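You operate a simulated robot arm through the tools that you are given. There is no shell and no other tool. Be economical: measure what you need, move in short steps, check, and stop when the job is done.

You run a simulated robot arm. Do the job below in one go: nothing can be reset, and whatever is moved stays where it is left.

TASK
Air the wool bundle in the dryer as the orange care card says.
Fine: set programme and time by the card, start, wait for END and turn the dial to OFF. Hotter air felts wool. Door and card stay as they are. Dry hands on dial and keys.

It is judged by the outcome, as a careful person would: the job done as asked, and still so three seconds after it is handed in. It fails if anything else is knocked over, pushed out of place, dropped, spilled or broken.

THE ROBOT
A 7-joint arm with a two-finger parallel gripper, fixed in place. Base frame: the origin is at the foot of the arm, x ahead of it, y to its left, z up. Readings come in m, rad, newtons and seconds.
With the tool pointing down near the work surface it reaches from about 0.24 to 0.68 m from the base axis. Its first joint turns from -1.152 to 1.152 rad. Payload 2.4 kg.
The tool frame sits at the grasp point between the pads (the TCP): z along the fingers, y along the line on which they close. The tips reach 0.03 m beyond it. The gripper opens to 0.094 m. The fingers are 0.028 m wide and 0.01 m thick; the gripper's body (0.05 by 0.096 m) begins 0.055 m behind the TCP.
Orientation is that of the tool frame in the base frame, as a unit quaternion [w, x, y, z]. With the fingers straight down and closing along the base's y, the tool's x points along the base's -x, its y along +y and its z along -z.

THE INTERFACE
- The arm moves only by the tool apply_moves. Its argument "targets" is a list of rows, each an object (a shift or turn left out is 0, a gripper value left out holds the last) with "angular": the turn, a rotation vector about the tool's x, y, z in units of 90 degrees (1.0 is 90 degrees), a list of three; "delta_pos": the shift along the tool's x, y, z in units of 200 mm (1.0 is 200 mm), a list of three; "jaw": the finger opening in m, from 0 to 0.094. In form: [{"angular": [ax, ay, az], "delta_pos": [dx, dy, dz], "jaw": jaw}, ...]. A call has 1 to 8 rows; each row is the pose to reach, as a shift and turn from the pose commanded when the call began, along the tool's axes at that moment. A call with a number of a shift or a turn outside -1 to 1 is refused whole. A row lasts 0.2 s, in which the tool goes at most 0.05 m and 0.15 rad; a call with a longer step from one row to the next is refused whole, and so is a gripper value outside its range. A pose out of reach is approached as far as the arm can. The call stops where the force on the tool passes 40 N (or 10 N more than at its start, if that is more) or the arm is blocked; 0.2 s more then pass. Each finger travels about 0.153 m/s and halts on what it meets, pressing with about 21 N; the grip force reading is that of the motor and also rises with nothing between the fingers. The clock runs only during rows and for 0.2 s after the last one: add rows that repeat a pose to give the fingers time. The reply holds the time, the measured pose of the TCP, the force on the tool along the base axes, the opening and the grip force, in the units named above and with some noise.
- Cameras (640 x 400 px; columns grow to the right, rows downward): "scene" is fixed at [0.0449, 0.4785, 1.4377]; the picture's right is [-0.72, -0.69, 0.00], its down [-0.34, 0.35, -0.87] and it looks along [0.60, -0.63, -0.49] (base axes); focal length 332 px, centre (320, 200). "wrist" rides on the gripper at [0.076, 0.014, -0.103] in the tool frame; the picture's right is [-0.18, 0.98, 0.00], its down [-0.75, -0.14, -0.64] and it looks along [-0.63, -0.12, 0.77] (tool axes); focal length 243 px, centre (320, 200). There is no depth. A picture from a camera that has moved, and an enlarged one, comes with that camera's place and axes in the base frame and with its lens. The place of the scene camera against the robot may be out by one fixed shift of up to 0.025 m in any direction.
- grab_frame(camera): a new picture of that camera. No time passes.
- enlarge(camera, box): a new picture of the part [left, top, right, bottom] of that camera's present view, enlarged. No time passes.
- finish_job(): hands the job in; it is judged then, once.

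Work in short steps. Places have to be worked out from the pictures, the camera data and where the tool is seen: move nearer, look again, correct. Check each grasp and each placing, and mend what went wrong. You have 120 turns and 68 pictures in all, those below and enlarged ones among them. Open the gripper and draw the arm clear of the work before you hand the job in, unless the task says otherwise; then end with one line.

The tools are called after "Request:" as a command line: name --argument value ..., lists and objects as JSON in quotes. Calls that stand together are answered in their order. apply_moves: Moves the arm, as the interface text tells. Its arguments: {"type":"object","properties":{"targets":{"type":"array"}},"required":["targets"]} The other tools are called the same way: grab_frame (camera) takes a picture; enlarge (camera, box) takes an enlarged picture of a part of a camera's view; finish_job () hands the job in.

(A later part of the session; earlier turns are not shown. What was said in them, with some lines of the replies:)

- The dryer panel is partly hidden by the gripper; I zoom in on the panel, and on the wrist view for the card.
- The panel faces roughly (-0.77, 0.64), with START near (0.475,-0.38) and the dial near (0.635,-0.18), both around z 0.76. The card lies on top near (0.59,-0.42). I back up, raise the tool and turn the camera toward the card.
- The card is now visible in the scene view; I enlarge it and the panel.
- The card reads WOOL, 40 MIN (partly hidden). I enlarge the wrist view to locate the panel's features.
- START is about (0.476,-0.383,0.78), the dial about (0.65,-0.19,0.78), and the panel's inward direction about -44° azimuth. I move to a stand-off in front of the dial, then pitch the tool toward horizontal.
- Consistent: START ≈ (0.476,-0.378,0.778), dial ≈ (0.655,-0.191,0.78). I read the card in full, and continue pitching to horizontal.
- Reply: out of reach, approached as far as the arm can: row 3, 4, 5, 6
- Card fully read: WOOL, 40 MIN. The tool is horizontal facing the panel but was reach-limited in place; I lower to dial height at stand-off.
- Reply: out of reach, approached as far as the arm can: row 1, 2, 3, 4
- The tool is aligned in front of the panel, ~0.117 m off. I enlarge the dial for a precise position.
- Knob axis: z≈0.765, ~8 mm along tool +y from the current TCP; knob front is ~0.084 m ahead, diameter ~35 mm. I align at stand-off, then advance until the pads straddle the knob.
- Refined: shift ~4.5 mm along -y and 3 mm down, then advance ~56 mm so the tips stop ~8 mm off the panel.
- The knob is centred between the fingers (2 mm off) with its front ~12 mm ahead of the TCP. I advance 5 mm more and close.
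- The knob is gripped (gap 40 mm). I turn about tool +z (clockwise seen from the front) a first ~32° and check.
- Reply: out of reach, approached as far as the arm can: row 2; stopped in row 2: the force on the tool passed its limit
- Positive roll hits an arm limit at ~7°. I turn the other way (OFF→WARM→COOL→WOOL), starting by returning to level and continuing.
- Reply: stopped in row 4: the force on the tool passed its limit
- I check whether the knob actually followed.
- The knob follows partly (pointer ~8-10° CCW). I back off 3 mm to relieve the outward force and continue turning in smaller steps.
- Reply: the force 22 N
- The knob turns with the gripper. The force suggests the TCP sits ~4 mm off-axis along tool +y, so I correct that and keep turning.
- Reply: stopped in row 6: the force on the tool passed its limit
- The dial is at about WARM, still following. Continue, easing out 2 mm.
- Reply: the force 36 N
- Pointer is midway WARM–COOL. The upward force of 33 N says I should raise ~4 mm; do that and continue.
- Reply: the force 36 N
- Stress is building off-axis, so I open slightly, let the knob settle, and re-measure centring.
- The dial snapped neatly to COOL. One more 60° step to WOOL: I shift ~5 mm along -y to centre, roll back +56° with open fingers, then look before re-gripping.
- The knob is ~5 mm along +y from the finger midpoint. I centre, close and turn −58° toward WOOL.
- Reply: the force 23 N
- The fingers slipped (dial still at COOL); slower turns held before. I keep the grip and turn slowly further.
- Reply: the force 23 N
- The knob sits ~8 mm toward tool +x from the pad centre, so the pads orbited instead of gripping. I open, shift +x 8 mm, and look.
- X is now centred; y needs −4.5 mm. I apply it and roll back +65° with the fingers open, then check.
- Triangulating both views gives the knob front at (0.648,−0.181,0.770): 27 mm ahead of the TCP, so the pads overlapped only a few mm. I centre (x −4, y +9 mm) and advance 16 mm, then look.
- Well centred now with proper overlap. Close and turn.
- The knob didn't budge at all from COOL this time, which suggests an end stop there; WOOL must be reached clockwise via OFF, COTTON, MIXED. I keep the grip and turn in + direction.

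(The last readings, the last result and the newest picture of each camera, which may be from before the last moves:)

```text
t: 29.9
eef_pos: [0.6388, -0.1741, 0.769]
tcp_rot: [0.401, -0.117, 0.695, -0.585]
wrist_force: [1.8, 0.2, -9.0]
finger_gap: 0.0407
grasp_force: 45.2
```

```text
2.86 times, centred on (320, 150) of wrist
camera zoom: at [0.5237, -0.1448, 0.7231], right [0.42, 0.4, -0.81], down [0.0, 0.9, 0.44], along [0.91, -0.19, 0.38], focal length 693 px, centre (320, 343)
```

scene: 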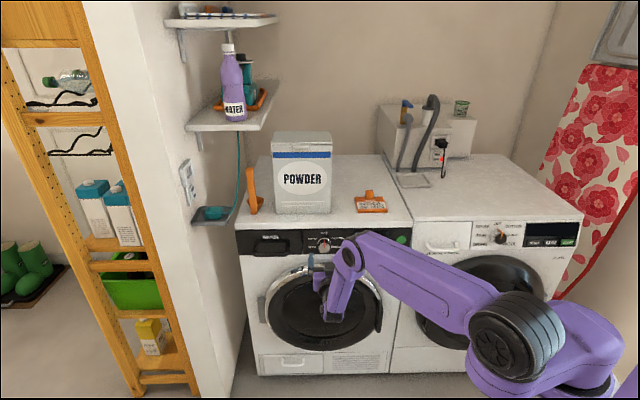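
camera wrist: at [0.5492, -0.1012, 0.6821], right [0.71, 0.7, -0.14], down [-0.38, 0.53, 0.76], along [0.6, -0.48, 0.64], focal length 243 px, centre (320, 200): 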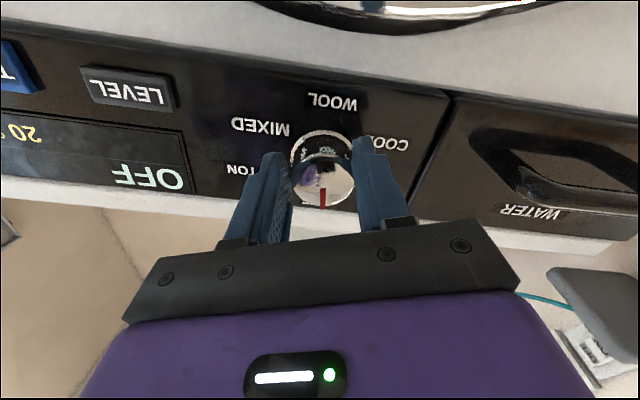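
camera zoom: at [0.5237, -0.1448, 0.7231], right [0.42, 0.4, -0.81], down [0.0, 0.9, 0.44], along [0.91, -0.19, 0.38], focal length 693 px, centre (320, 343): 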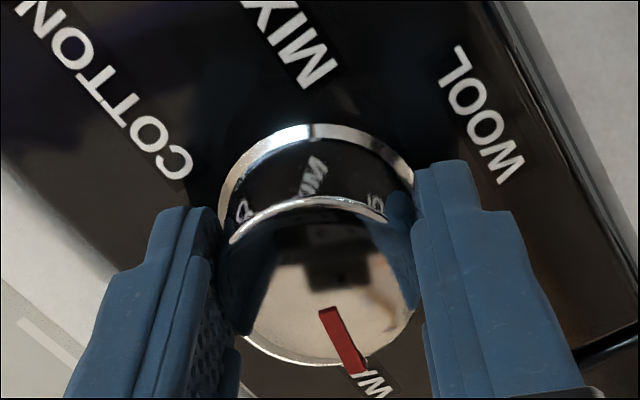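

It follows well clockwise: confirmed an end stop at COOL. Continue up to near level roll.

Request:
apply_moves --targets '[{"angular": [0, 0, 0.08]}, {"angular": [0, 0, 0.16]}, {"angular": [0, 0, 0.24]}, {"angular": [0, 0, 0.32]}, {"angular": [0, 0, 0.4]}, {"angular": [0, 0, 0.48]}, {"angular": [0, 0, 0.56]}, {"angular": [0, 0, 0.64]}]'

Request:
apply_moves --targets '[{"jaw": 0.07}, {"jaw": 0.07}]'

Request:
enlarge --camera "wrist" --box '[208, 80, 432, 220]'

```text
t: 31.7
eef_pos: [0.6405, -0.1726, 0.7689]
tcp_rot: [0.633, 0.229, 0.668, -0.317]
wrist_force: [10.9, -3.5, -20.6]
finger_gap: 0.0406
grasp_force: 44.7
```

```text
t: 32.3
eef_pos: [0.6397, -0.1746, 0.77]
tcp_rot: [0.635, 0.231, 0.664, -0.321]
wrist_force: [0.3, -0.1, 1.0]
finger_gap: 0.0699
grasp_force: 0.1
```

```text
2.86 times, centred on (320, 150) of wrist
camera zoom: at [0.5724, -0.0983, 0.6922], right [0.72, 0.7, 0.05], down [-0.48, 0.44, 0.76], along [0.51, -0.57, 0.65], focal length 693 px, centre (320, 343)
```

zoom: 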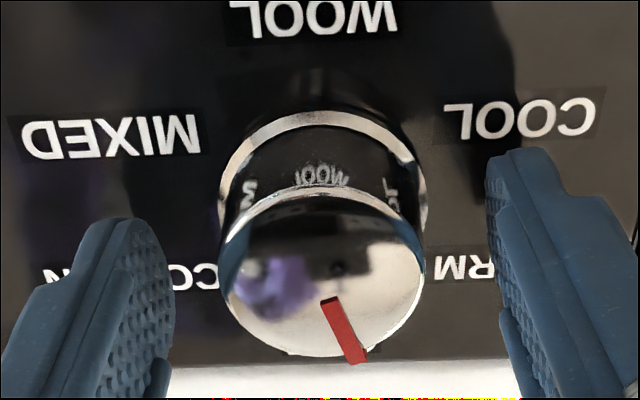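

The dial rests a bit short of OFF with no snapping, centring still good. I roll back with open fingers for a long clockwise stroke.

Request:
apply_moves --targets '[{"angular": [0, 0, -0.09]}, {"angular": [0, 0, -0.18]}, {"angular": [0, 0, -0.27]}, {"angular": [0, 0, -0.36]}, {"angular": [0, 0, -0.45]}, {"angular": [0, 0, -0.54]}, {"angular": [0, 0, -0.63]}, {"angular": [0, 0, -0.72]}]'

Request:
apply_moves --targets '[{"angular": [0, 0, -0.09]}, {"angular": [0, 0, -0.18]}, {"angular": [0, 0, -0.27]}, {"angular": [0, 0, -0.36]}, {"angular": [0, 0, -0.45]}, {"angular": [0, 0, -0.54]}, {"angular": [0, 0, -0.6]}]'

Request:
enlarge --camera "wrist" --box '[208, 80, 432, 220]'

```text
t: 34.1
eef_pos: [0.6405, -0.1736, 0.7701]
tcp_rot: [0.364, -0.163, 0.685, -0.61]
wrist_force: [0.2, -0.4, 0.3]
finger_gap: 0.07
grasp_force: 0.0
```

```text
t: 35.7
eef_pos: [0.6393, -0.1748, 0.7704]
tcp_rot: [-0.047, 0.456, -0.536, 0.709]
wrist_force: [-0.2, -0.3, -0.2]
finger_gap: 0.0699
grasp_force: 0.0
```

```text
2.86 times, centred on (320, 150) of wrist
camera zoom: at [0.5189, -0.1497, 0.8039], right [-0.31, -0.31, -0.9], down [0.05, 0.94, -0.34], along [0.95, -0.15, -0.27], focal length 693 px, centre (320, 343)
```

zoom: 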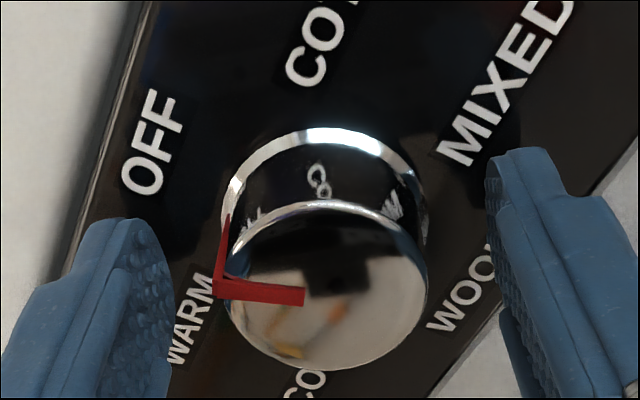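

Still centred. Close and turn clockwise ~110°.

Request:
apply_moves --targets '[{"jaw": 0.02}, {"jaw": 0.02}, {"angular": [0, 0, 0.08]}, {"angular": [0, 0, 0.16]}, {"angular": [0, 0, 0.24]}, {"angular": [0, 0, 0.32]}, {"angular": [0, 0, 0.4]}, {"angular": [0, 0, 0.48]}]'

Request:
apply_moves --targets '[{"angular": [0, 0, 0.08]}, {"angular": [0, 0, 0.16]}, {"angular": [0, 0, 0.24]}, {"angular": [0, 0, 0.32]}, {"angular": [0, 0, 0.4]}, {"angular": [0, 0, 0.48]}, {"angular": [0, 0, 0.56]}, {"angular": [0, 0, 0.64]}]'

Request:
grab_frame --camera "wrist"

```text
t: 37.5
eef_pos: [0.6382, -0.1749, 0.7676]
tcp_rot: [0.305, -0.225, 0.668, -0.64]
wrist_force: [3.1, -5.4, -14.1]
finger_gap: 0.041
grasp_force: 44.7
```

```text
t: 39.3
eef_pos: [0.6403, -0.1746, 0.7678]
tcp_rot: [0.576, 0.123, 0.695, -0.413]
wrist_force: [2.0, -8.5, -16.2]
finger_gap: 0.0406
grasp_force: 44.7
```

```text
23 pictures are left
camera wrist: at [0.5549, -0.1151, 0.6923], right [0.69, 0.67, -0.26], down [-0.31, 0.6, 0.74], along [0.65, -0.43, 0.62], focal length 243 px, centre (320, 200)
```

wrist: 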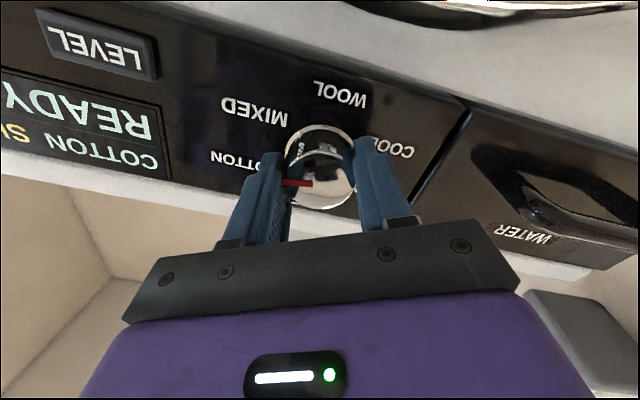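

Display now reads COTTON READY; turning works. Finish the stroke, open, and roll back for the second stroke.

Request:
apply_moves --targets '[{"angular": [0, 0, 0.08]}, {"angular": [0, 0, 0.16]}, {"angular": [0, 0, 0.24]}, {"angular": [0, 0, 0.24], "jaw": 0.07}, {"angular": [0, 0, 0.24], "jaw": 0.07}, {"angular": [0, 0, 0.16], "jaw": 0.07}, {"angular": [0, 0, 0.08]}, {"angular": [0, 0, 0.0]}]'

Request:
apply_moves --targets '[{"angular": [0, 0, -0.09]}, {"angular": [0, 0, -0.18]}, {"angular": [0, 0, -0.27]}, {"angular": [0, 0, -0.36]}, {"angular": [0, 0, -0.45]}, {"angular": [0, 0, -0.54]}, {"angular": [0, 0, -0.63]}, {"angular": [0, 0, -0.72]}]'

Request:
apply_moves --targets '[{"angular": [0, 0, -0.09]}, {"angular": [0, 0, -0.18]}, {"angular": [0, 0, -0.27]}, {"angular": [0, 0, -0.36]}]'

Request:
grab_frame --camera "wrist"

```text
t: 41.1
eef_pos: [0.6411, -0.1734, 0.7681]
tcp_rot: [0.576, 0.122, 0.693, -0.416]
wrist_force: [0.3, 0.5, 0.8]
finger_gap: 0.0702
grasp_force: 0.2
```

```text
t: 42.9
eef_pos: [0.6399, -0.1728, 0.77]
tcp_rot: [-0.264, 0.268, -0.65, 0.66]
wrist_force: [0.0, -0.9, 0.3]
finger_gap: 0.0702
grasp_force: 0.0
```

```text
t: 43.9
eef_pos: [0.6395, -0.174, 0.7692]
tcp_rot: [-0.069, 0.44, -0.549, 0.707]
wrist_force: [-0.7, 0.2, 1.3]
finger_gap: 0.0698
grasp_force: 0.1
```

```text
22 pictures are left
camera wrist: at [0.5165, -0.1504, 0.7978], right [-0.27, -0.27, -0.92], down [0.06, 0.95, -0.3], along [0.96, -0.14, -0.24], focal length 243 px, centre (320, 200)
```

wrist: 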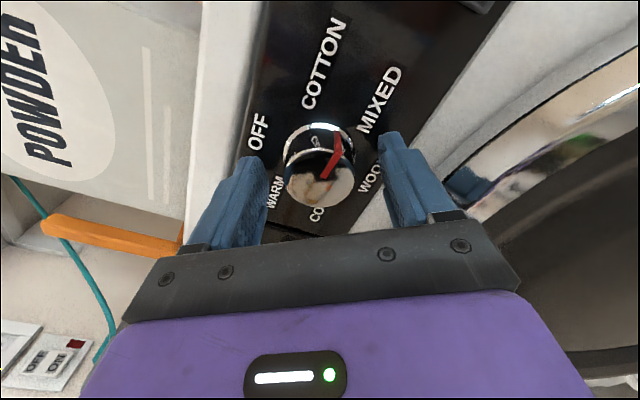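

Pointer is ~100°, near MIXED. Close and turn ~72°, then check.

Request:
apply_moves --targets '[{"jaw": 0.02}, {"jaw": 0.02}, {"angular": [0, 0, 0.07]}, {"angular": [0, 0, 0.14]}, {"angular": [0, 0, 0.21]}, {"angular": [0, 0, 0.28]}, {"angular": [0, 0, 0.35]}, {"angular": [0, 0, 0.42]}]'

Request:
apply_moves --targets '[{"angular": [0, 0, 0.08]}, {"angular": [0, 0, 0.16]}, {"angular": [0, 0, 0.24]}, {"angular": [0, 0, 0.32]}, {"angular": [0, 0, 0.4]}]'

Request:
grab_frame --camera "wrist"

```text
t: 45.7
eef_pos: [0.6391, -0.1742, 0.7693]
tcp_rot: [0.295, -0.236, 0.664, -0.645]
wrist_force: [-7.1, 8.2, -1.3]
finger_gap: 0.0408
grasp_force: 45.0
```

```text
t: 46.9
eef_pos: [0.6402, -0.1734, 0.7674]
tcp_rot: [0.48, -0.019, 0.705, -0.522]
wrist_force: [-17.1, 11.5, -6.7]
finger_gap: 0.0408
grasp_force: 45.1
```

```text
21 pictures are left
camera wrist: at [0.5346, -0.1343, 0.7072], right [0.56, 0.54, -0.62], down [-0.11, 0.8, 0.6], along [0.82, -0.27, 0.51], focal length 243 px, centre (320, 200)
```

wrist: 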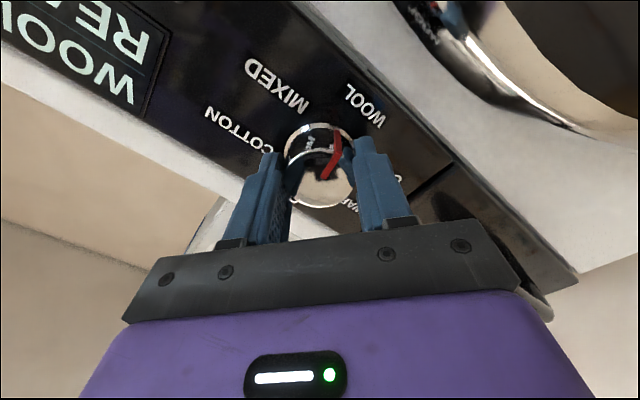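

Display reads WOOL READY. I nudge ~6° more for centring, open, and back straight out, then view the display.

Request:
apply_moves --targets '[{"angular": [0, 0, 0.07]}, {"angular": [0, 0, 0.07], "jaw": 0.094}, {"angular": [0, 0, 0.07], "jaw": 0.094}, {"angular": [0, 0, 0.07], "delta_pos": [0, 0, -0.2]}, {"angular": [0, 0, 0.07], "delta_pos": [0, 0, -0.4]}, {"angular": [0, 0, 0.07], "delta_pos": [0, 0, -0.5]}]'

Request:
grab_frame --camera "wrist"

```text
t: 48.3
eef_pos: [0.5723, -0.1031, 0.7696]
tcp_rot: [0.509, 0.02, 0.703, -0.497]
wrist_force: [0.3, 0.1, 0.3]
finger_gap: 0.0938
grasp_force: 0.1
```

```text
20 pictures are left
camera wrist: at [0.4723, -0.0592, 0.7032], right [0.61, 0.59, -0.53], down [-0.16, 0.75, 0.64], along [0.78, -0.31, 0.55], focal length 243 px, centre (320, 200)
```

wrist: 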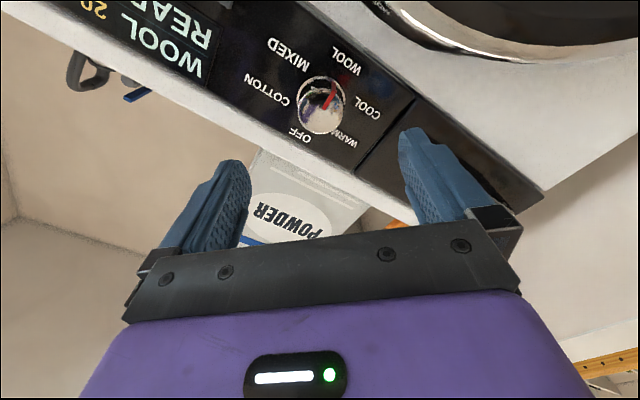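

The dial points at WOOL. Next I roll level with closed fingers and read the display with the scene camera.

Request:
apply_moves --targets '[{"angular": [0, 0, 0.09], "jaw": 0.0}, {"angular": [0, 0, 0.18]}, {"angular": [0, 0, 0.27]}, {"angular": [0, 0, 0.36]}, {"angular": [0, 0, 0.44]}]'

Request:
grab_frame --camera "wrist"

```text
t: 49.5
eef_pos: [0.5712, -0.1021, 0.7696]
tcp_rot: [0.647, 0.256, 0.656, -0.294]
wrist_force: [0.3, 0.0, -1.1]
finger_gap: 0.0
grasp_force: 21.0
```

```text
19 pictures are left
camera wrist: at [0.5081, -0.0226, 0.6914], right [0.71, 0.69, 0.13], down [-0.52, 0.39, 0.75], along [0.47, -0.6, 0.64], focal length 243 px, centre (320, 200)
```

wrist: 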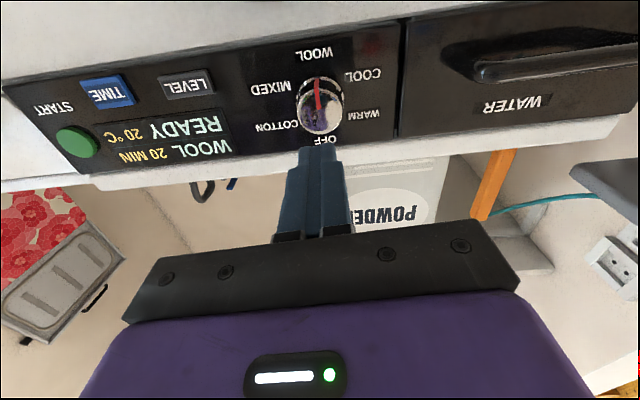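

Display: WOOL READY, 20 MIN, 20 °C, so the time must be raised to 40. TIME key ≈ (0.528,−0.348,0.737). I move to a stand-off in front of it with closed fingers.

Request:
apply_moves --targets '[{"delta_pos": [0.044, -0.2, 0.046]}, {"delta_pos": [0.088, -0.4, 0.092]}, {"delta_pos": [0.13, -0.6, 0.138]}, {"delta_pos": [0.176, -0.8, 0.184]}, {"delta_pos": [0.22, -1.0, 0.23]}]'

Request:
grab_frame --camera "wrist"

```text
t: 50.7
eef_pos: [0.5038, -0.2766, 0.7144]
tcp_rot: [0.646, 0.254, 0.655, -0.299]
wrist_force: [-0.3, 0.3, -0.3]
finger_gap: 0.0001
grasp_force: 21.0
out of reach, approached as far as the arm can: row 3, 4, 5
```

```text
18 pictures are left
camera wrist: at [0.4409, -0.1975, 0.6361], right [0.71, 0.69, 0.12], down [-0.52, 0.4, 0.75], along [0.47, -0.6, 0.65], focal length 243 px, centre (320, 200)
```

wrist: 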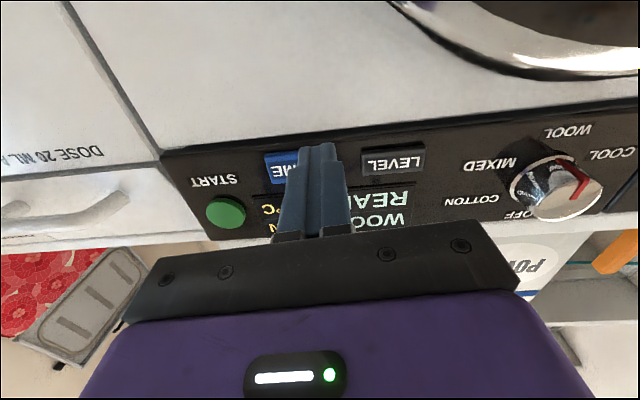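

The arm stopped at its reach limit, ~60 mm from the key with 22 mm lateral offsets. I make a small probing move to see which pose the shifts are counted from.

Request:
apply_moves --targets '[{"delta_pos": [-0.05, 0, 0.05]}, {"delta_pos": [-0.11, 0, 0.08]}]'

```text
t: 51.3
eef_pos: [0.5156, -0.287, 0.7354]
tcp_rot: [0.646, 0.255, 0.656, -0.297]
wrist_force: [-0.1, 1.1, 0.0]
finger_gap: 0.0
grasp_force: 21.2
out of reach, approached as far as the arm can: row 2
```

Shifts count from the achieved pose. Now shift −22 mm along y to face TIME, and look.

Request:
apply_moves --targets '[{"delta_pos": [0, -0.06, 0]}, {"delta_pos": [0, -0.11, 0]}]'

Request:
grab_frame --camera "wrist"

```text
t: 51.9
eef_pos: [0.5146, -0.3034, 0.7308]
tcp_rot: [0.646, 0.255, 0.656, -0.297]
wrist_force: [-1.2, 1.5, 0.8]
finger_gap: 0.0001
grasp_force: 20.7
out of reach, approached as far as the arm can: row 1, 2
```

```text
17 pictures are left
camera wrist: at [0.4508, -0.2234, 0.6528], right [0.71, 0.69, 0.12], down [-0.52, 0.4, 0.75], along [0.47, -0.6, 0.65], focal length 243 px, centre (320, 200)
```

wrist: 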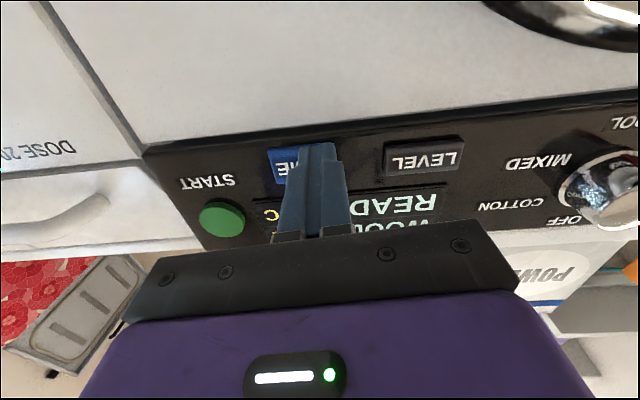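

Horizontal is at the reach edge here, so for the keys I tilt the tool to 45° down while backing off 16 mm and rising 20 mm.

Request:
apply_moves --targets '[{"delta_pos": [-0.05, 0, -0.04]}, {"angular": [0, 0.09, 0], "delta_pos": [-0.1, 0, -0.08]}, {"angular": [0, 0.18, 0], "delta_pos": [-0.1, 0, -0.08]}, {"angular": [0, 0.27, 0], "delta_pos": [-0.1, 0, -0.08]}, {"angular": [0, 0.36, 0], "delta_pos": [-0.1, 0, -0.08]}, {"angular": [0, 0.45, 0], "delta_pos": [-0.1, 0, -0.08]}, {"angular": [0, 0.5, 0], "delta_pos": [-0.1, 0, -0.08]}]'

Request:
grab_frame --camera "wrist"

```text
t: 53.5
eef_pos: [0.5038, -0.2899, 0.7482]
tcp_rot: [0.345, 0.349, 0.854, -0.173]
wrist_force: [0.5, 0.4, -0.5]
finger_gap: 0.0
grasp_force: 20.9
out of reach, approached as far as the arm can: row 1, 2, 3, 4, 5
```

```text
16 pictures are left
camera wrist: at [0.4265, -0.1886, 0.7665], right [0.8, 0.6, 0.08], down [-0.01, -0.11, 0.99], along [0.6, -0.8, -0.08], focal length 243 px, centre (320, 200)
```

wrist: 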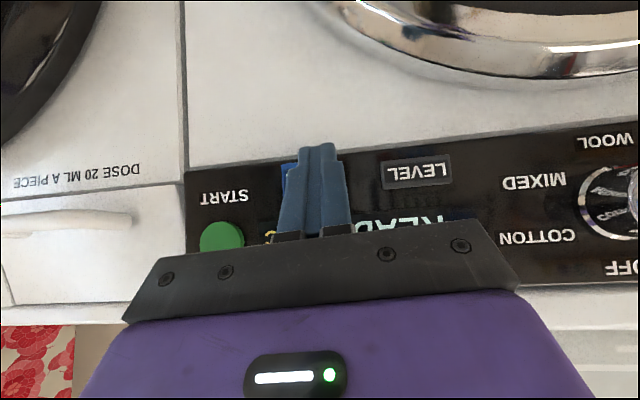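

Tool at 45° and reachable; TIME ≈ (0.530,−0.337,0.736). I shift −15 mm along the panel and advance ~12 mm, then check alignment.

Request:
apply_moves --targets '[{"delta_pos": [0, -0.075, 0]}, {"delta_pos": [-0.042, -0.074, 0.042]}]'

Request:
grab_frame --camera "wrist"

```text
t: 54.1
eef_pos: [0.5013, -0.3096, 0.7503]
tcp_rot: [0.346, 0.349, 0.853, -0.174]
wrist_force: [0.4, 0.2, -0.3]
finger_gap: 0.0
grasp_force: 20.6
```

```text
15 pictures are left
camera wrist: at [0.4247, -0.2083, 0.7669], right [0.8, 0.6, 0.08], down [-0.01, -0.11, 0.99], along [0.6, -0.8, -0.08], focal length 243 px, centre (320, 200)
```

wrist: 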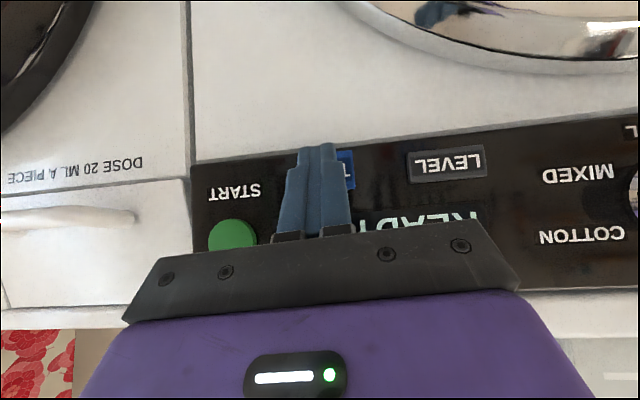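

Aligned with TIME, ~8 mm short. I press in gently to ~14 mm and retract.

Request:
apply_moves --targets '[{"delta_pos": [-0.025, 0, 0.025]}, {"delta_pos": [-0.036, 0, 0.036]}, {"delta_pos": [-0.049, 0, 0.049]}, {"delta_pos": [-0.025, 0, 0.025]}, {"delta_pos": [0.02, 0, -0.02]}]'

Request:
enlarge --camera "scene" --box '[330, 215, 426, 275]'

```text
t: 54.9
eef_pos: [0.506, -0.314, 0.7458]
tcp_rot: [0.338, 0.347, 0.858, -0.172]
wrist_force: [-5.1, 5.4, 0.2]
finger_gap: 0.0
grasp_force: 21.1
stopped in row 4: the force on the tool passed its limit (the readings are from after the stop); the commanded pose is now the measured one
```

```text
6.67 times, centred on (378, 245) of scene
camera zoom: at [0.0448, 0.4786, 1.4377], right [-0.72, -0.69, 0.0], down [-0.34, 0.35, -0.87], along [0.6, -0.63, -0.49], focal length 2210 px, centre (-67, -100)
```

zoom: 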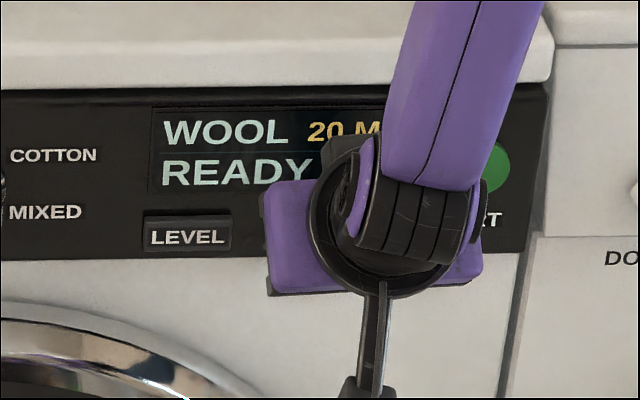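

Firm contact (limit reached); still 20 MIN with the key possibly held. I retract and look.

Request:
apply_moves --targets '[{"delta_pos": [0.035, 0, -0.035]}, {"delta_pos": [0.07, 0, -0.07]}]'

Request:
enlarge --camera "scene" --box '[330, 215, 426, 275]'

Request:
grab_frame --camera "wrist"

```text
t: 55.5
eef_pos: [0.4937, -0.3003, 0.7464]
tcp_rot: [0.341, 0.347, 0.856, -0.173]
wrist_force: [-0.3, 0.3, 0.2]
finger_gap: 0.0
grasp_force: 20.9
```

```text
6.67 times, centred on (378, 245) of scene
camera zoom: at [0.045, 0.4785, 1.4377], right [-0.72, -0.69, 0.0], down [-0.34, 0.35, -0.87], along [0.6, -0.63, -0.49], focal length 2210 px, centre (-67, -100)
```

zoom: 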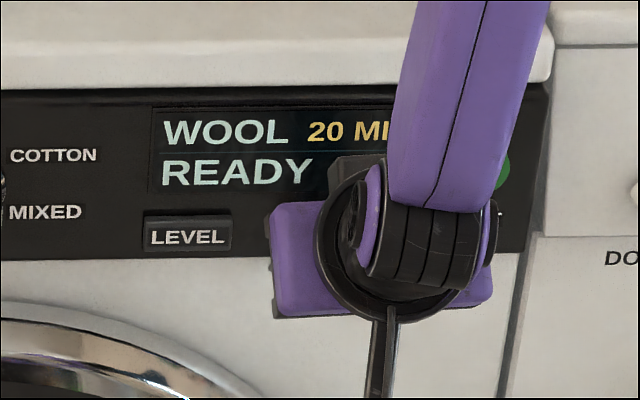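

```text
12 pictures are left
camera wrist: at [0.4164, -0.1999, 0.7656], right [0.8, 0.6, 0.07], down [0.0, -0.12, 0.99], along [0.6, -0.79, -0.09], focal length 243 px, centre (320, 200)
```

wrist: 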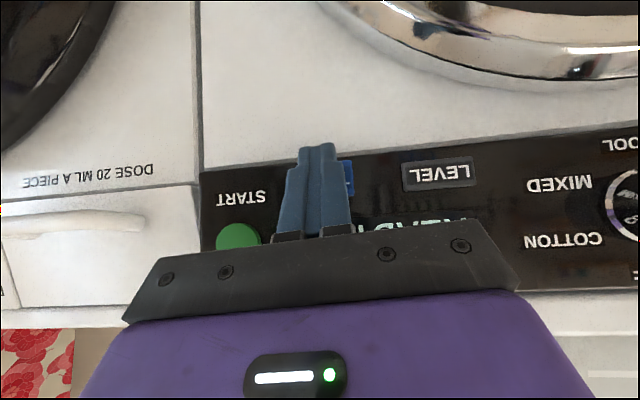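

Not registered. The stop position (~0.611 along the normal) matches the key face, so the press was probably too brief or shallow. I re-approach slowly, press in 1 mm steps and hold.

Request:
apply_moves --targets '[{"delta_pos": [-0.03, 0, 0.03]}, {"delta_pos": [-0.05, 0, 0.05]}, {"delta_pos": [-0.057, 0, 0.057]}, {"delta_pos": [-0.062, 0, 0.062]}, {"delta_pos": [-0.066, 0, 0.066]}]'

```text
t: 56.7
eef_pos: [0.5059, -0.3127, 0.7461]
tcp_rot: [0.34, 0.347, 0.857, -0.173]
wrist_force: [-5.6, 3.4, 2.1]
finger_gap: 0.0
grasp_force: 20.5
```

Contact with ~7 N. I push on a further few mm in small steps.

Request:
apply_moves --targets '[{"delta_pos": [-0.004, 0, 0.004]}, {"delta_pos": [-0.008, 0, 0.008]}, {"delta_pos": [-0.011, 0, 0.011]}]'

```text
t: 57.5
eef_pos: [0.5075, -0.3139, 0.7462]
tcp_rot: [0.338, 0.346, 0.858, -0.173]
wrist_force: [-15.4, 14.5, 8.2]
finger_gap: 0.0
grasp_force: 21.0
```

Force 22 N and it is still moving in; a little more.

Request:
apply_moves --targets '[{"delta_pos": [-0.004, 0, 0.004]}, {"delta_pos": [-0.008, 0, 0.008]}, {"delta_pos": [-0.011, 0, 0.011]}]'

Request:
enlarge --camera "scene" --box '[330, 215, 426, 275]'

```text
t: 58.1
eef_pos: [0.5056, -0.3138, 0.7431]
tcp_rot: [0.334, 0.345, 0.86, -0.17]
wrist_force: [-5.4, 5.2, -1.2]
finger_gap: 0.0
grasp_force: 20.7
stopped in row 2: the force on the tool passed its limit (the readings are from after the stop); the commanded pose is now the measured one
```

```text
6.67 times, centred on (378, 245) of scene
camera zoom: at [0.0449, 0.4786, 1.4377], right [-0.72, -0.69, 0.0], down [-0.34, 0.35, -0.87], along [0.6, -0.63, -0.49], focal length 2210 px, centre (-67, -100)
```

zoom: 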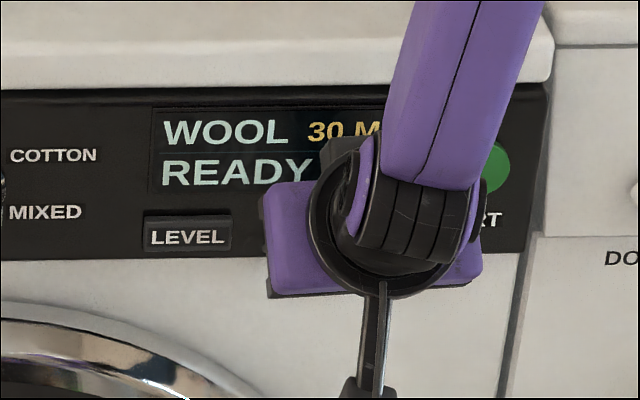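

Registered: 30 MIN. I release, correct the small downward drift, and press again the same way.

Request:
apply_moves --targets '[{"delta_pos": [0.02, 0, -0.04]}, {"delta_pos": [0.025, 0, -0.045]}]'

Request:
apply_moves --targets '[{"delta_pos": [-0.018, 0, 0.018]}, {"delta_pos": [-0.026, 0, 0.026]}, {"delta_pos": [-0.032, 0, 0.032]}, {"delta_pos": [-0.036, 0, 0.036]}, {"delta_pos": [-0.04, 0, 0.04]}]'

```text
t: 58.7
eef_pos: [0.5009, -0.3084, 0.7481]
tcp_rot: [0.337, 0.345, 0.859, -0.171]
wrist_force: [0.1, 0.0, -0.5]
finger_gap: 0.0003
grasp_force: 20.5
```

```text
t: 59.9
eef_pos: [0.5079, -0.3146, 0.7472]
tcp_rot: [0.335, 0.344, 0.861, -0.17]
wrist_force: [-19.4, 15.6, 8.5]
finger_gap: 0.0001
grasp_force: 21.0
```

26 N now; push the last bit as before.

Request:
apply_moves --targets '[{"delta_pos": [-0.004, 0, 0.004]}, {"delta_pos": [-0.008, 0, 0.008]}, {"delta_pos": [-0.011, 0, 0.011]}]'

Request:
enlarge --camera "scene" --box '[330, 215, 426, 275]'

```text
t: 60.4
eef_pos: [0.5064, -0.3135, 0.7455]
tcp_rot: [0.33, 0.344, 0.863, -0.17]
wrist_force: [-5.3, 6.0, -1.2]
finger_gap: 0.0001
grasp_force: 21.1
stopped in row 2: the force on the tool passed its limit (the readings are from after the stop); the commanded pose is now the measured one
```

```text
6.67 times, centred on (378, 245) of scene
camera zoom: at [0.0449, 0.4786, 1.4377], right [-0.72, -0.69, 0.0], down [-0.34, 0.35, -0.87], along [0.6, -0.63, -0.49], focal length 2210 px, centre (-67, -100)
```

zoom: 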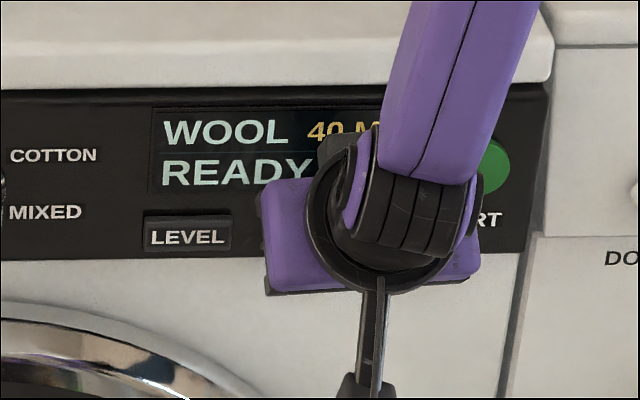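

40 MIN is set. I retract and move to in front of START (≈ 0.477,−0.386,0.775).

Request:
apply_moves --targets '[{"delta_pos": [0.055, 0, -0.052]}, {"delta_pos": [-0.05, -0.01, -0.18]}, {"delta_pos": [-0.055, -0.19, -0.175]}, {"delta_pos": [-0.06, -0.367, -0.172]}]'

Request:
grab_frame --camera "wrist"

```text
t: 61.4
eef_pos: [0.4497, -0.3521, 0.7821]
tcp_rot: [0.332, 0.343, 0.862, -0.17]
wrist_force: [-0.1, 0.1, 0.3]
finger_gap: 0.0
grasp_force: 21.0
```

```text
9 pictures are left
camera wrist: at [0.3708, -0.2526, 0.8031], right [0.79, 0.61, 0.06], down [0.02, -0.13, 0.99], along [0.61, -0.79, -0.11], focal length 243 px, centre (320, 200)
```

wrist: 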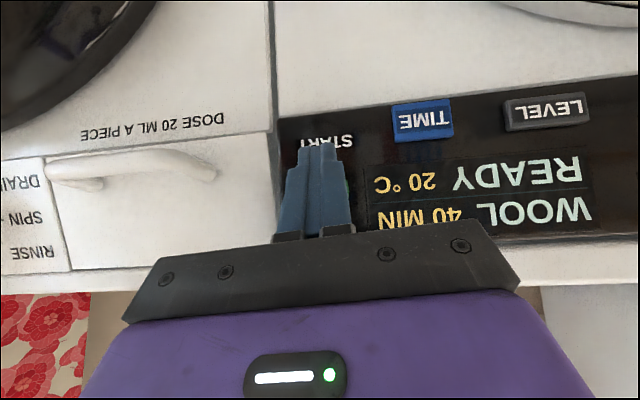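

Display: WOOL READY 40 MIN 20 °C, tool lined up with START. I advance and press in small steps.

Request:
apply_moves --targets '[{"delta_pos": [-0.01, -0.018, -0.01]}, {"delta_pos": [-0.039, -0.018, 0.017]}, {"delta_pos": [-0.053, -0.018, 0.031]}, {"delta_pos": [-0.06, -0.018, 0.038]}, {"delta_pos": [-0.064, -0.018, 0.041]}]'

```text
t: 62.6
eef_pos: [0.4563, -0.3657, 0.7846]
tcp_rot: [0.33, 0.344, 0.862, -0.17]
wrist_force: [-8.8, 9.0, 1.7]
finger_gap: 0.0002
grasp_force: 20.9
```

Contact at ~13 N. I push further in small steps until it registers.

Request:
apply_moves --targets '[{"delta_pos": [-0.004, 0, 0.004]}, {"delta_pos": [-0.008, 0, 0.008]}, {"delta_pos": [-0.012, 0, 0.011]}, {"delta_pos": [-0.016, 0, 0.015]}, {"delta_pos": [-0.02, 0, 0.019]}]'

Request:
grab_frame --camera "wrist"

```text
t: 63.6
eef_pos: [0.4555, -0.3638, 0.7835]
tcp_rot: [0.326, 0.342, 0.865, -0.168]
wrist_force: [-5.9, 4.4, -1.1]
finger_gap: 0.0
grasp_force: 20.8
stopped in row 4: the force on the tool passed its limit (the readings are from after the stop); the commanded pose is now the measured one
```

```text
8 pictures are left
camera wrist: at [0.3775, -0.2657, 0.8059], right [0.79, 0.61, 0.06], down [0.03, -0.13, 0.99], along [0.61, -0.78, -0.13], focal length 243 px, centre (320, 200)
```

wrist: 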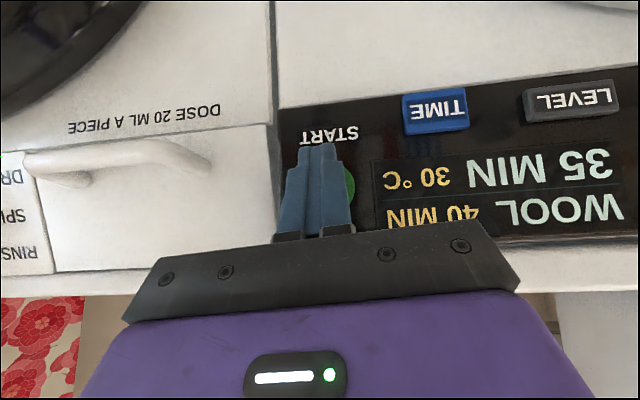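

The programme is running (WOOL 40 MIN, 35 min left, 30 °C). While it runs I retract and travel back toward the dial without touching anything.

Request:
apply_moves --targets '[{"delta_pos": [0.12, 0, -0.115]}, {"delta_pos": [0.24, 0, -0.23]}, {"delta_pos": [0.36, 0, -0.34]}, {"delta_pos": [0.35, 0.2, -0.35]}, {"delta_pos": [0.34, 0.4, -0.36]}, {"delta_pos": [0.335, 0.6, -0.37]}, {"delta_pos": [0.33, 0.8, -0.375]}]'

Request:
apply_moves --targets '[{"angular": [0, -0.09, 0], "delta_pos": [0, 0.18, 0], "jaw": 0.07}, {"angular": [0, -0.18, 0], "delta_pos": [0, 0.36, 0]}, {"angular": [0, -0.27, 0], "delta_pos": [0, 0.54, 0]}, {"angular": [0, -0.36, 0], "delta_pos": [0, 0.54, 0]}, {"angular": [0, -0.45, 0], "delta_pos": [0, 0.54, 0]}, {"angular": [0, -0.51, 0], "delta_pos": [0, 0.54, 0]}]'

Request:
grab_frame --camera "wrist"

```text
t: 65.2
eef_pos: [0.4984, -0.1798, 0.7814]
tcp_rot: [0.326, 0.344, 0.864, -0.169]
wrist_force: [0.3, 0.4, -0.4]
finger_gap: 0.0002
grasp_force: 21.0
out of reach, approached as far as the arm can: row 1, 2, 3, 4, 5
```

```text
t: 66.6
eef_pos: [0.5746, -0.1049, 0.7758]
tcp_rot: [0.64, 0.25, 0.667, -0.29]
wrist_force: [-0.6, 0.6, -0.1]
finger_gap: 0.07
grasp_force: 0.1
```

```text
7 pictures are left
camera wrist: at [0.5079, -0.026, 0.7003], right [0.7, 0.7, 0.12], down [-0.51, 0.38, 0.77], along [0.5, -0.6, 0.63], focal length 243 px, centre (320, 200)
```

wrist: 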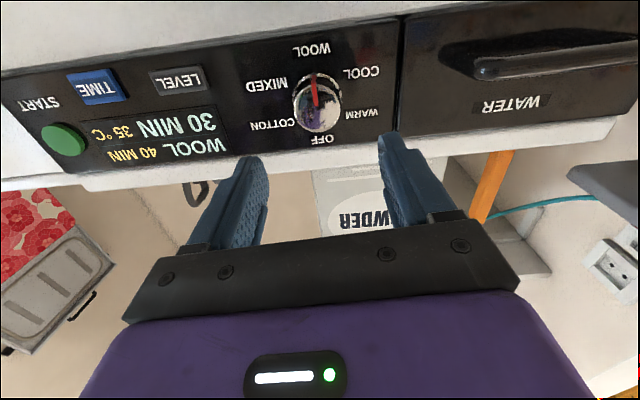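

Running: 30 min left, 35 °C, dial untouched at WOOL. I hold here and wait.

Request:
apply_moves --targets '[{}, {}, {}, {}, {}, {}, {}, {}]'

Request:
apply_moves --targets '[{}, {}, {}, {}, {}, {}, {}, {}]'

Request:
apply_moves --targets '[{}, {}, {}, {}, {}, {}, {}, {}]'

Request:
apply_moves --targets '[{}, {}, {}, {}, {}, {}, {}, {}]'

Request:
apply_moves --targets '[{}, {}, {}, {}, {}, {}, {}, {}]'

Request:
apply_moves --targets '[{}, {}, {}, {}, {}, {}, {}, {}]'

Request:
apply_moves --targets '[{}, {}, {}, {}, {}, {}, {}, {}]'

Request:
apply_moves --targets '[{}, {}, {}, {}, {}, {}, {}, {}]'

Request:
enlarge --camera "wrist" --box '[0, 10, 416, 270]'

```text
t: 68.4
eef_pos: [0.5745, -0.1049, 0.7751]
tcp_rot: [0.639, 0.249, 0.668, -0.288]
wrist_force: [-0.4, -0.4, -0.7]
finger_gap: 0.0697
grasp_force: 0.0
```

```text
t: 70.2
eef_pos: [0.5752, -0.1045, 0.7754]
tcp_rot: [0.638, 0.25, 0.668, -0.29]
wrist_force: [1.0, 0.4, -0.4]
finger_gap: 0.0703
grasp_force: 0.1
```

```text
t: 72.0
eef_pos: [0.5744, -0.1059, 0.7751]
tcp_rot: [0.638, 0.25, 0.668, -0.29]
wrist_force: [-0.4, -0.9, 0.2]
finger_gap: 0.07
grasp_force: 0.1
```

```text
t: 73.8
eef_pos: [0.5743, -0.1046, 0.7741]
tcp_rot: [0.639, 0.25, 0.668, -0.29]
wrist_force: [0.2, -0.3, -0.2]
finger_gap: 0.0701
grasp_force: 0.1
```

```text
t: 75.6
eef_pos: [0.5756, -0.1053, 0.7742]
tcp_rot: [0.639, 0.249, 0.668, -0.289]
wrist_force: [-0.9, -0.5, 0.1]
finger_gap: 0.0703
grasp_force: 0.0
```

```text
t: 77.4
eef_pos: [0.5746, -0.1056, 0.7758]
tcp_rot: [0.639, 0.249, 0.668, -0.289]
wrist_force: [-0.3, -0.3, -0.5]
finger_gap: 0.0697
grasp_force: 0.1
```

```text
t: 79.2
eef_pos: [0.5747, -0.1052, 0.7754]
tcp_rot: [0.639, 0.249, 0.668, -0.289]
wrist_force: [-0.3, 0.2, -1.2]
finger_gap: 0.07
grasp_force: 0.2
```

```text
t: 81.0
eef_pos: [0.5753, -0.104, 0.7757]
tcp_rot: [0.639, 0.249, 0.668, -0.289]
wrist_force: [-0.9, 1.0, 0.7]
finger_gap: 0.0701
grasp_force: 0.0
```

```text
1.54 times, centred on (208, 140) of wrist
camera zoom: at [0.5077, -0.0258, 0.7003], right [0.7, 0.7, 0.12], down [-0.51, 0.38, 0.77], along [0.5, -0.6, 0.62], focal length 373 px, centre (492, 292)
```

zoom: 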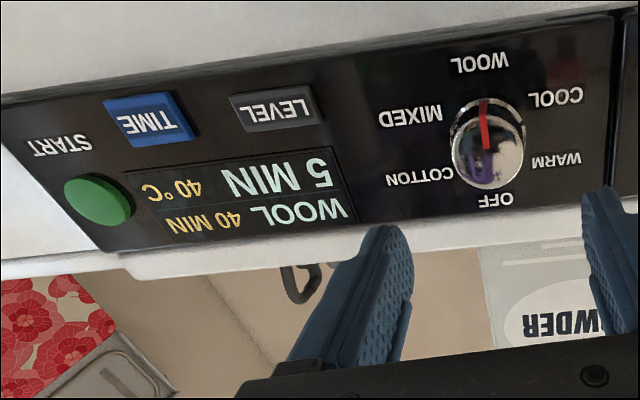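

5 MIN left, 40 °C. I wait a bit more, then check for END.

Request:
apply_moves --targets '[{}, {}, {}, {}, {}, {}, {}, {}]'

Request:
apply_moves --targets '[{}, {}, {}, {}, {}, {}, {}, {}]'

Request:
apply_moves --targets '[{}, {}, {}, {}, {}, {}, {}, {}]'

Request:
enlarge --camera "wrist" --box '[0, 10, 416, 270]'

```text
t: 82.8
eef_pos: [0.574, -0.1056, 0.7754]
tcp_rot: [0.638, 0.249, 0.668, -0.29]
wrist_force: [0.9, -0.2, -0.1]
finger_gap: 0.0699
grasp_force: 0.1
```

```text
t: 84.6
eef_pos: [0.5743, -0.1053, 0.7752]
tcp_rot: [0.639, 0.25, 0.668, -0.289]
wrist_force: [-0.9, -1.1, 0.5]
finger_gap: 0.07
grasp_force: 0.1
```

```text
t: 86.4
eef_pos: [0.5743, -0.1044, 0.7749]
tcp_rot: [0.639, 0.25, 0.668, -0.289]
wrist_force: [-0.2, 0.9, -0.6]
finger_gap: 0.0702
grasp_force: 0.1
```

```text
1.54 times, centred on (208, 140) of wrist
camera zoom: at [0.5077, -0.0258, 0.7003], right [0.7, 0.7, 0.12], down [-0.51, 0.38, 0.77], along [0.5, -0.6, 0.62], focal length 373 px, centre (492, 292)
```

zoom: 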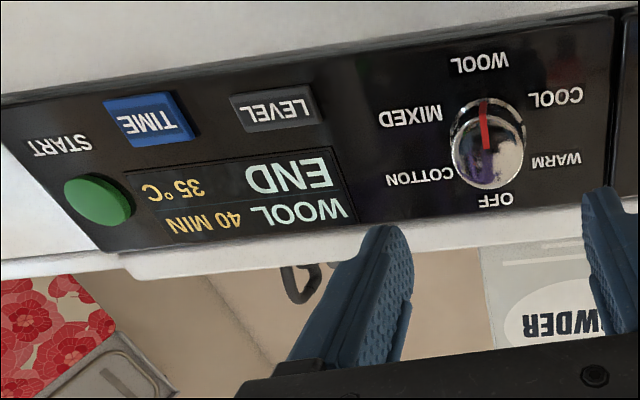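

END is shown. I advance to the known grip pose on the dial, close, and start turning counter-clockwise toward OFF.

Request:
apply_moves --targets '[{"delta_pos": [0.028, -0.013, 0]}, {"delta_pos": [0.028, -0.013, 0.16]}, {"delta_pos": [0.028, -0.013, 0.32]}, {"delta_pos": [0.028, -0.013, 0.47]}, {"delta_pos": [0.028, -0.013, 0.47]}]'

```text
t: 87.6
eef_pos: [0.6397, -0.1741, 0.7682]
tcp_rot: [0.638, 0.25, 0.668, -0.29]
wrist_force: [0.6, 0.7, -0.3]
finger_gap: 0.0701
grasp_force: 0.0
```

At the earlier grip position, free of contact. Close and turn −108°.

Request:
apply_moves --targets '[{"jaw": 0.02}, {"jaw": 0.02}, {"angular": [0, 0, -0.08]}, {"angular": [0, 0, -0.16]}, {"angular": [0, 0, -0.24]}, {"angular": [0, 0, -0.32]}, {"angular": [0, 0, -0.4]}, {"angular": [0, 0, -0.48]}]'

Request:
apply_moves --targets '[{"angular": [0, 0, -0.08]}, {"angular": [0, 0, -0.16]}, {"angular": [0, 0, -0.24]}, {"angular": [0, 0, -0.32]}, {"angular": [0, 0, -0.4]}, {"angular": [0, 0, -0.48]}, {"angular": [0, 0, -0.56]}, {"angular": [0, 0, -0.64]}]'

Request:
grab_frame --camera "wrist"

```text
t: 89.4
eef_pos: [0.639, -0.1738, 0.7694]
tcp_rot: [0.487, -0.014, 0.712, -0.506]
wrist_force: [-15.1, 15.3, 10.0]
finger_gap: 0.0409
grasp_force: 45.2
```

```text
t: 91.2
eef_pos: [0.6399, -0.174, 0.7701]
tcp_rot: [-0.182, 0.354, -0.618, 0.678]
wrist_force: [-8.8, 10.1, 9.3]
finger_gap: 0.0407
grasp_force: 45.1
```

```text
4 pictures are left
camera wrist: at [0.5124, -0.1564, 0.7771], right [-0.06, -0.04, -1.0], down [0.09, 1.0, -0.05], along [0.99, -0.09, -0.06], focal length 243 px, centre (320, 200)
```

wrist: 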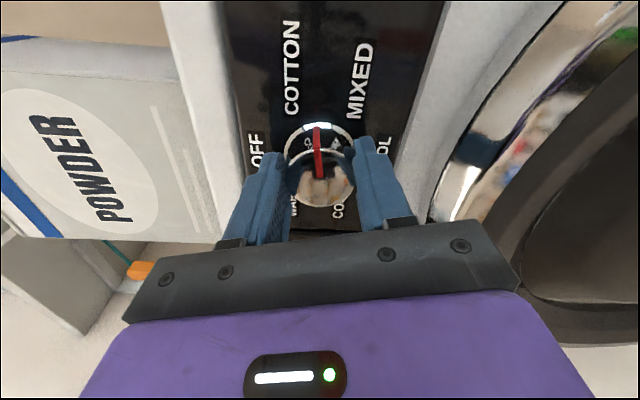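

Dial is at ~71° now. I open, roll back +72°, re-grip, and turn the last −72°.

Request:
apply_moves --targets '[{"jaw": 0.07}, {"jaw": 0.07}, {"angular": [0, 0, 0.09]}, {"angular": [0, 0, 0.18]}, {"angular": [0, 0, 0.27]}, {"angular": [0, 0, 0.36]}, {"angular": [0, 0, 0.45]}, {"angular": [0, 0, 0.53]}]'

Request:
apply_moves --targets '[{"angular": [0, 0, 0.09]}, {"angular": [0, 0, 0.18]}, {"angular": [0, 0, 0.27]}, {"angular": [0, 0, 0.27], "jaw": 0.02}, {"angular": [0, 0, 0.27], "jaw": 0.02}, {"angular": [0, 0, 0.27], "jaw": 0.02}]'

Request:
apply_moves --targets '[{"angular": [0, 0, -0.08]}, {"angular": [0, 0, -0.16]}, {"angular": [0, 0, -0.24]}, {"angular": [0, 0, -0.32]}, {"angular": [0, 0, -0.4]}, {"angular": [0, 0, -0.48]}, {"angular": [0, 0, -0.56]}, {"angular": [0, 0, -0.64]}]'

Request:
apply_moves --targets '[{"angular": [0, 0, -0.08]}, {"angular": [0, 0, -0.16]}]'

Request:
grab_frame --camera "wrist"

```text
t: 93.0
eef_pos: [0.6385, -0.1735, 0.7685]
tcp_rot: [0.443, -0.074, 0.709, -0.544]
wrist_force: [-0.6, 0.1, -0.3]
finger_gap: 0.0699
grasp_force: 0.1
```

```text
t: 94.4
eef_pos: [0.6396, -0.175, 0.7682]
tcp_rot: [0.547, 0.076, 0.709, -0.439]
wrist_force: [-2.8, 0.0, 2.3]
finger_gap: 0.0412
grasp_force: 44.9
```

```text
t: 96.2
eef_pos: [0.6382, -0.1749, 0.7688]
tcp_rot: [0.266, -0.276, 0.657, -0.649]
wrist_force: [3.2, -3.6, 1.9]
finger_gap: 0.0413
grasp_force: 45.0
```

```text
t: 96.8
eef_pos: [0.6393, -0.1757, 0.7706]
tcp_rot: [-0.183, 0.355, -0.617, 0.678]
wrist_force: [-6.3, -1.8, 8.8]
finger_gap: 0.0411
grasp_force: 44.7
```

```text
3 pictures are left
camera wrist: at [0.5122, -0.157, 0.7773], right [-0.06, -0.04, -1.0], down [0.09, 1.0, -0.05], along [0.99, -0.09, -0.06], focal length 243 px, centre (320, 200)
```

wrist: 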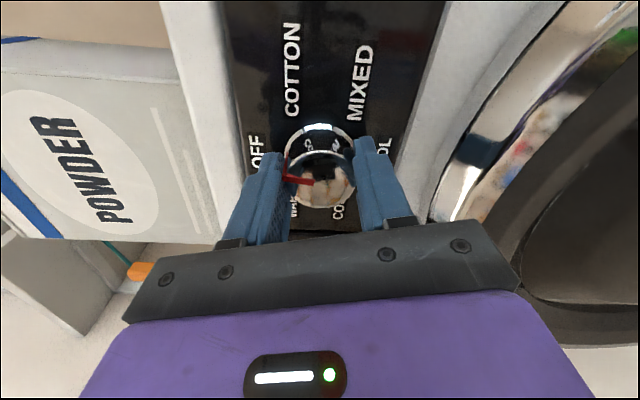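

The pointer sits at OFF (within a couple of degrees). I open and back out straight, then check display and dial from the scene camera.

Request:
apply_moves --targets '[{"jaw": 0.08}, {"jaw": 0.08}, {"delta_pos": [0, 0, -0.15]}, {"delta_pos": [0, 0, -0.35]}, {"delta_pos": [0, 0, -0.55]}]'

Request:
grab_frame --camera "wrist"

```text
t: 98.0
eef_pos: [0.5616, -0.0969, 0.77]
tcp_rot: [-0.183, 0.355, -0.618, 0.677]
wrist_force: [-0.8, 0.0, -0.8]
finger_gap: 0.0798
grasp_force: 0.1
```

```text
2 pictures are left
camera wrist: at [0.4326, -0.0791, 0.7772], right [-0.06, -0.04, -1.0], down [0.08, 1.0, -0.04], along [0.99, -0.09, -0.06], focal length 243 px, centre (320, 200)
```

wrist: 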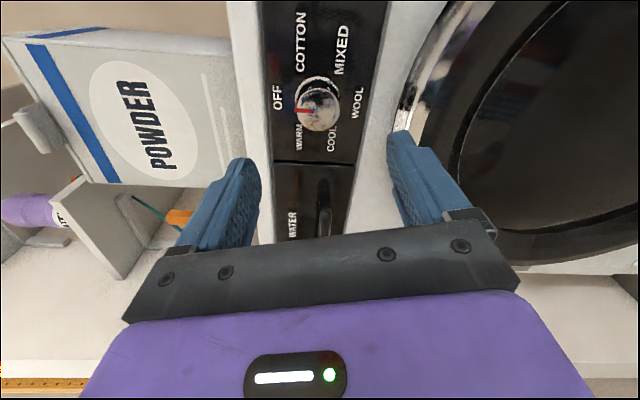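

I draw the arm further back and up, then inspect the panel.

Request:
apply_moves --targets '[{"delta_pos": [0, 0, -0.2], "jaw": 0.094}, {"delta_pos": [0, -0.2, -0.25]}, {"delta_pos": [0, -0.4, -0.25]}, {"delta_pos": [0, -0.6, -0.25]}, {"delta_pos": [0, -0.8, -0.25]}]'

Request:
enlarge --camera "scene" --box '[230, 180, 422, 300]'

```text
t: 99.2
eef_pos: [0.5553, -0.0334, 0.9299]
tcp_rot: [-0.183, 0.355, -0.618, 0.677]
wrist_force: [-0.1, 0.1, -0.3]
finger_gap: 0.094
grasp_force: 0.2
```

```text
3.33 times, centred on (326, 240) of scene
camera zoom: at [0.0449, 0.4785, 1.4377], right [-0.72, -0.69, 0.0], down [-0.34, 0.35, -0.87], along [0.6, -0.63, -0.49], focal length 1105 px, centre (300, 67)
```

zoom: 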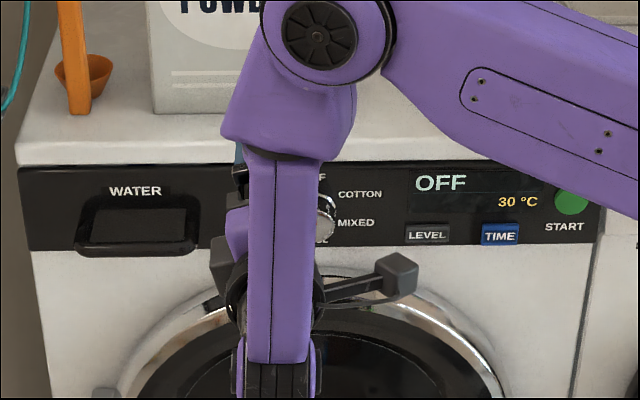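

The display reads OFF, the dial is at OFF, the gripper is open and the arm is clear of the panel. I hand the job in.

Request:
finish_job

```text
The job is handed in.
```

The wool was aired on WOOL for 40 MIN as the card says. The dryer ran to END and is now at OFF, and I left the door and card untouched.
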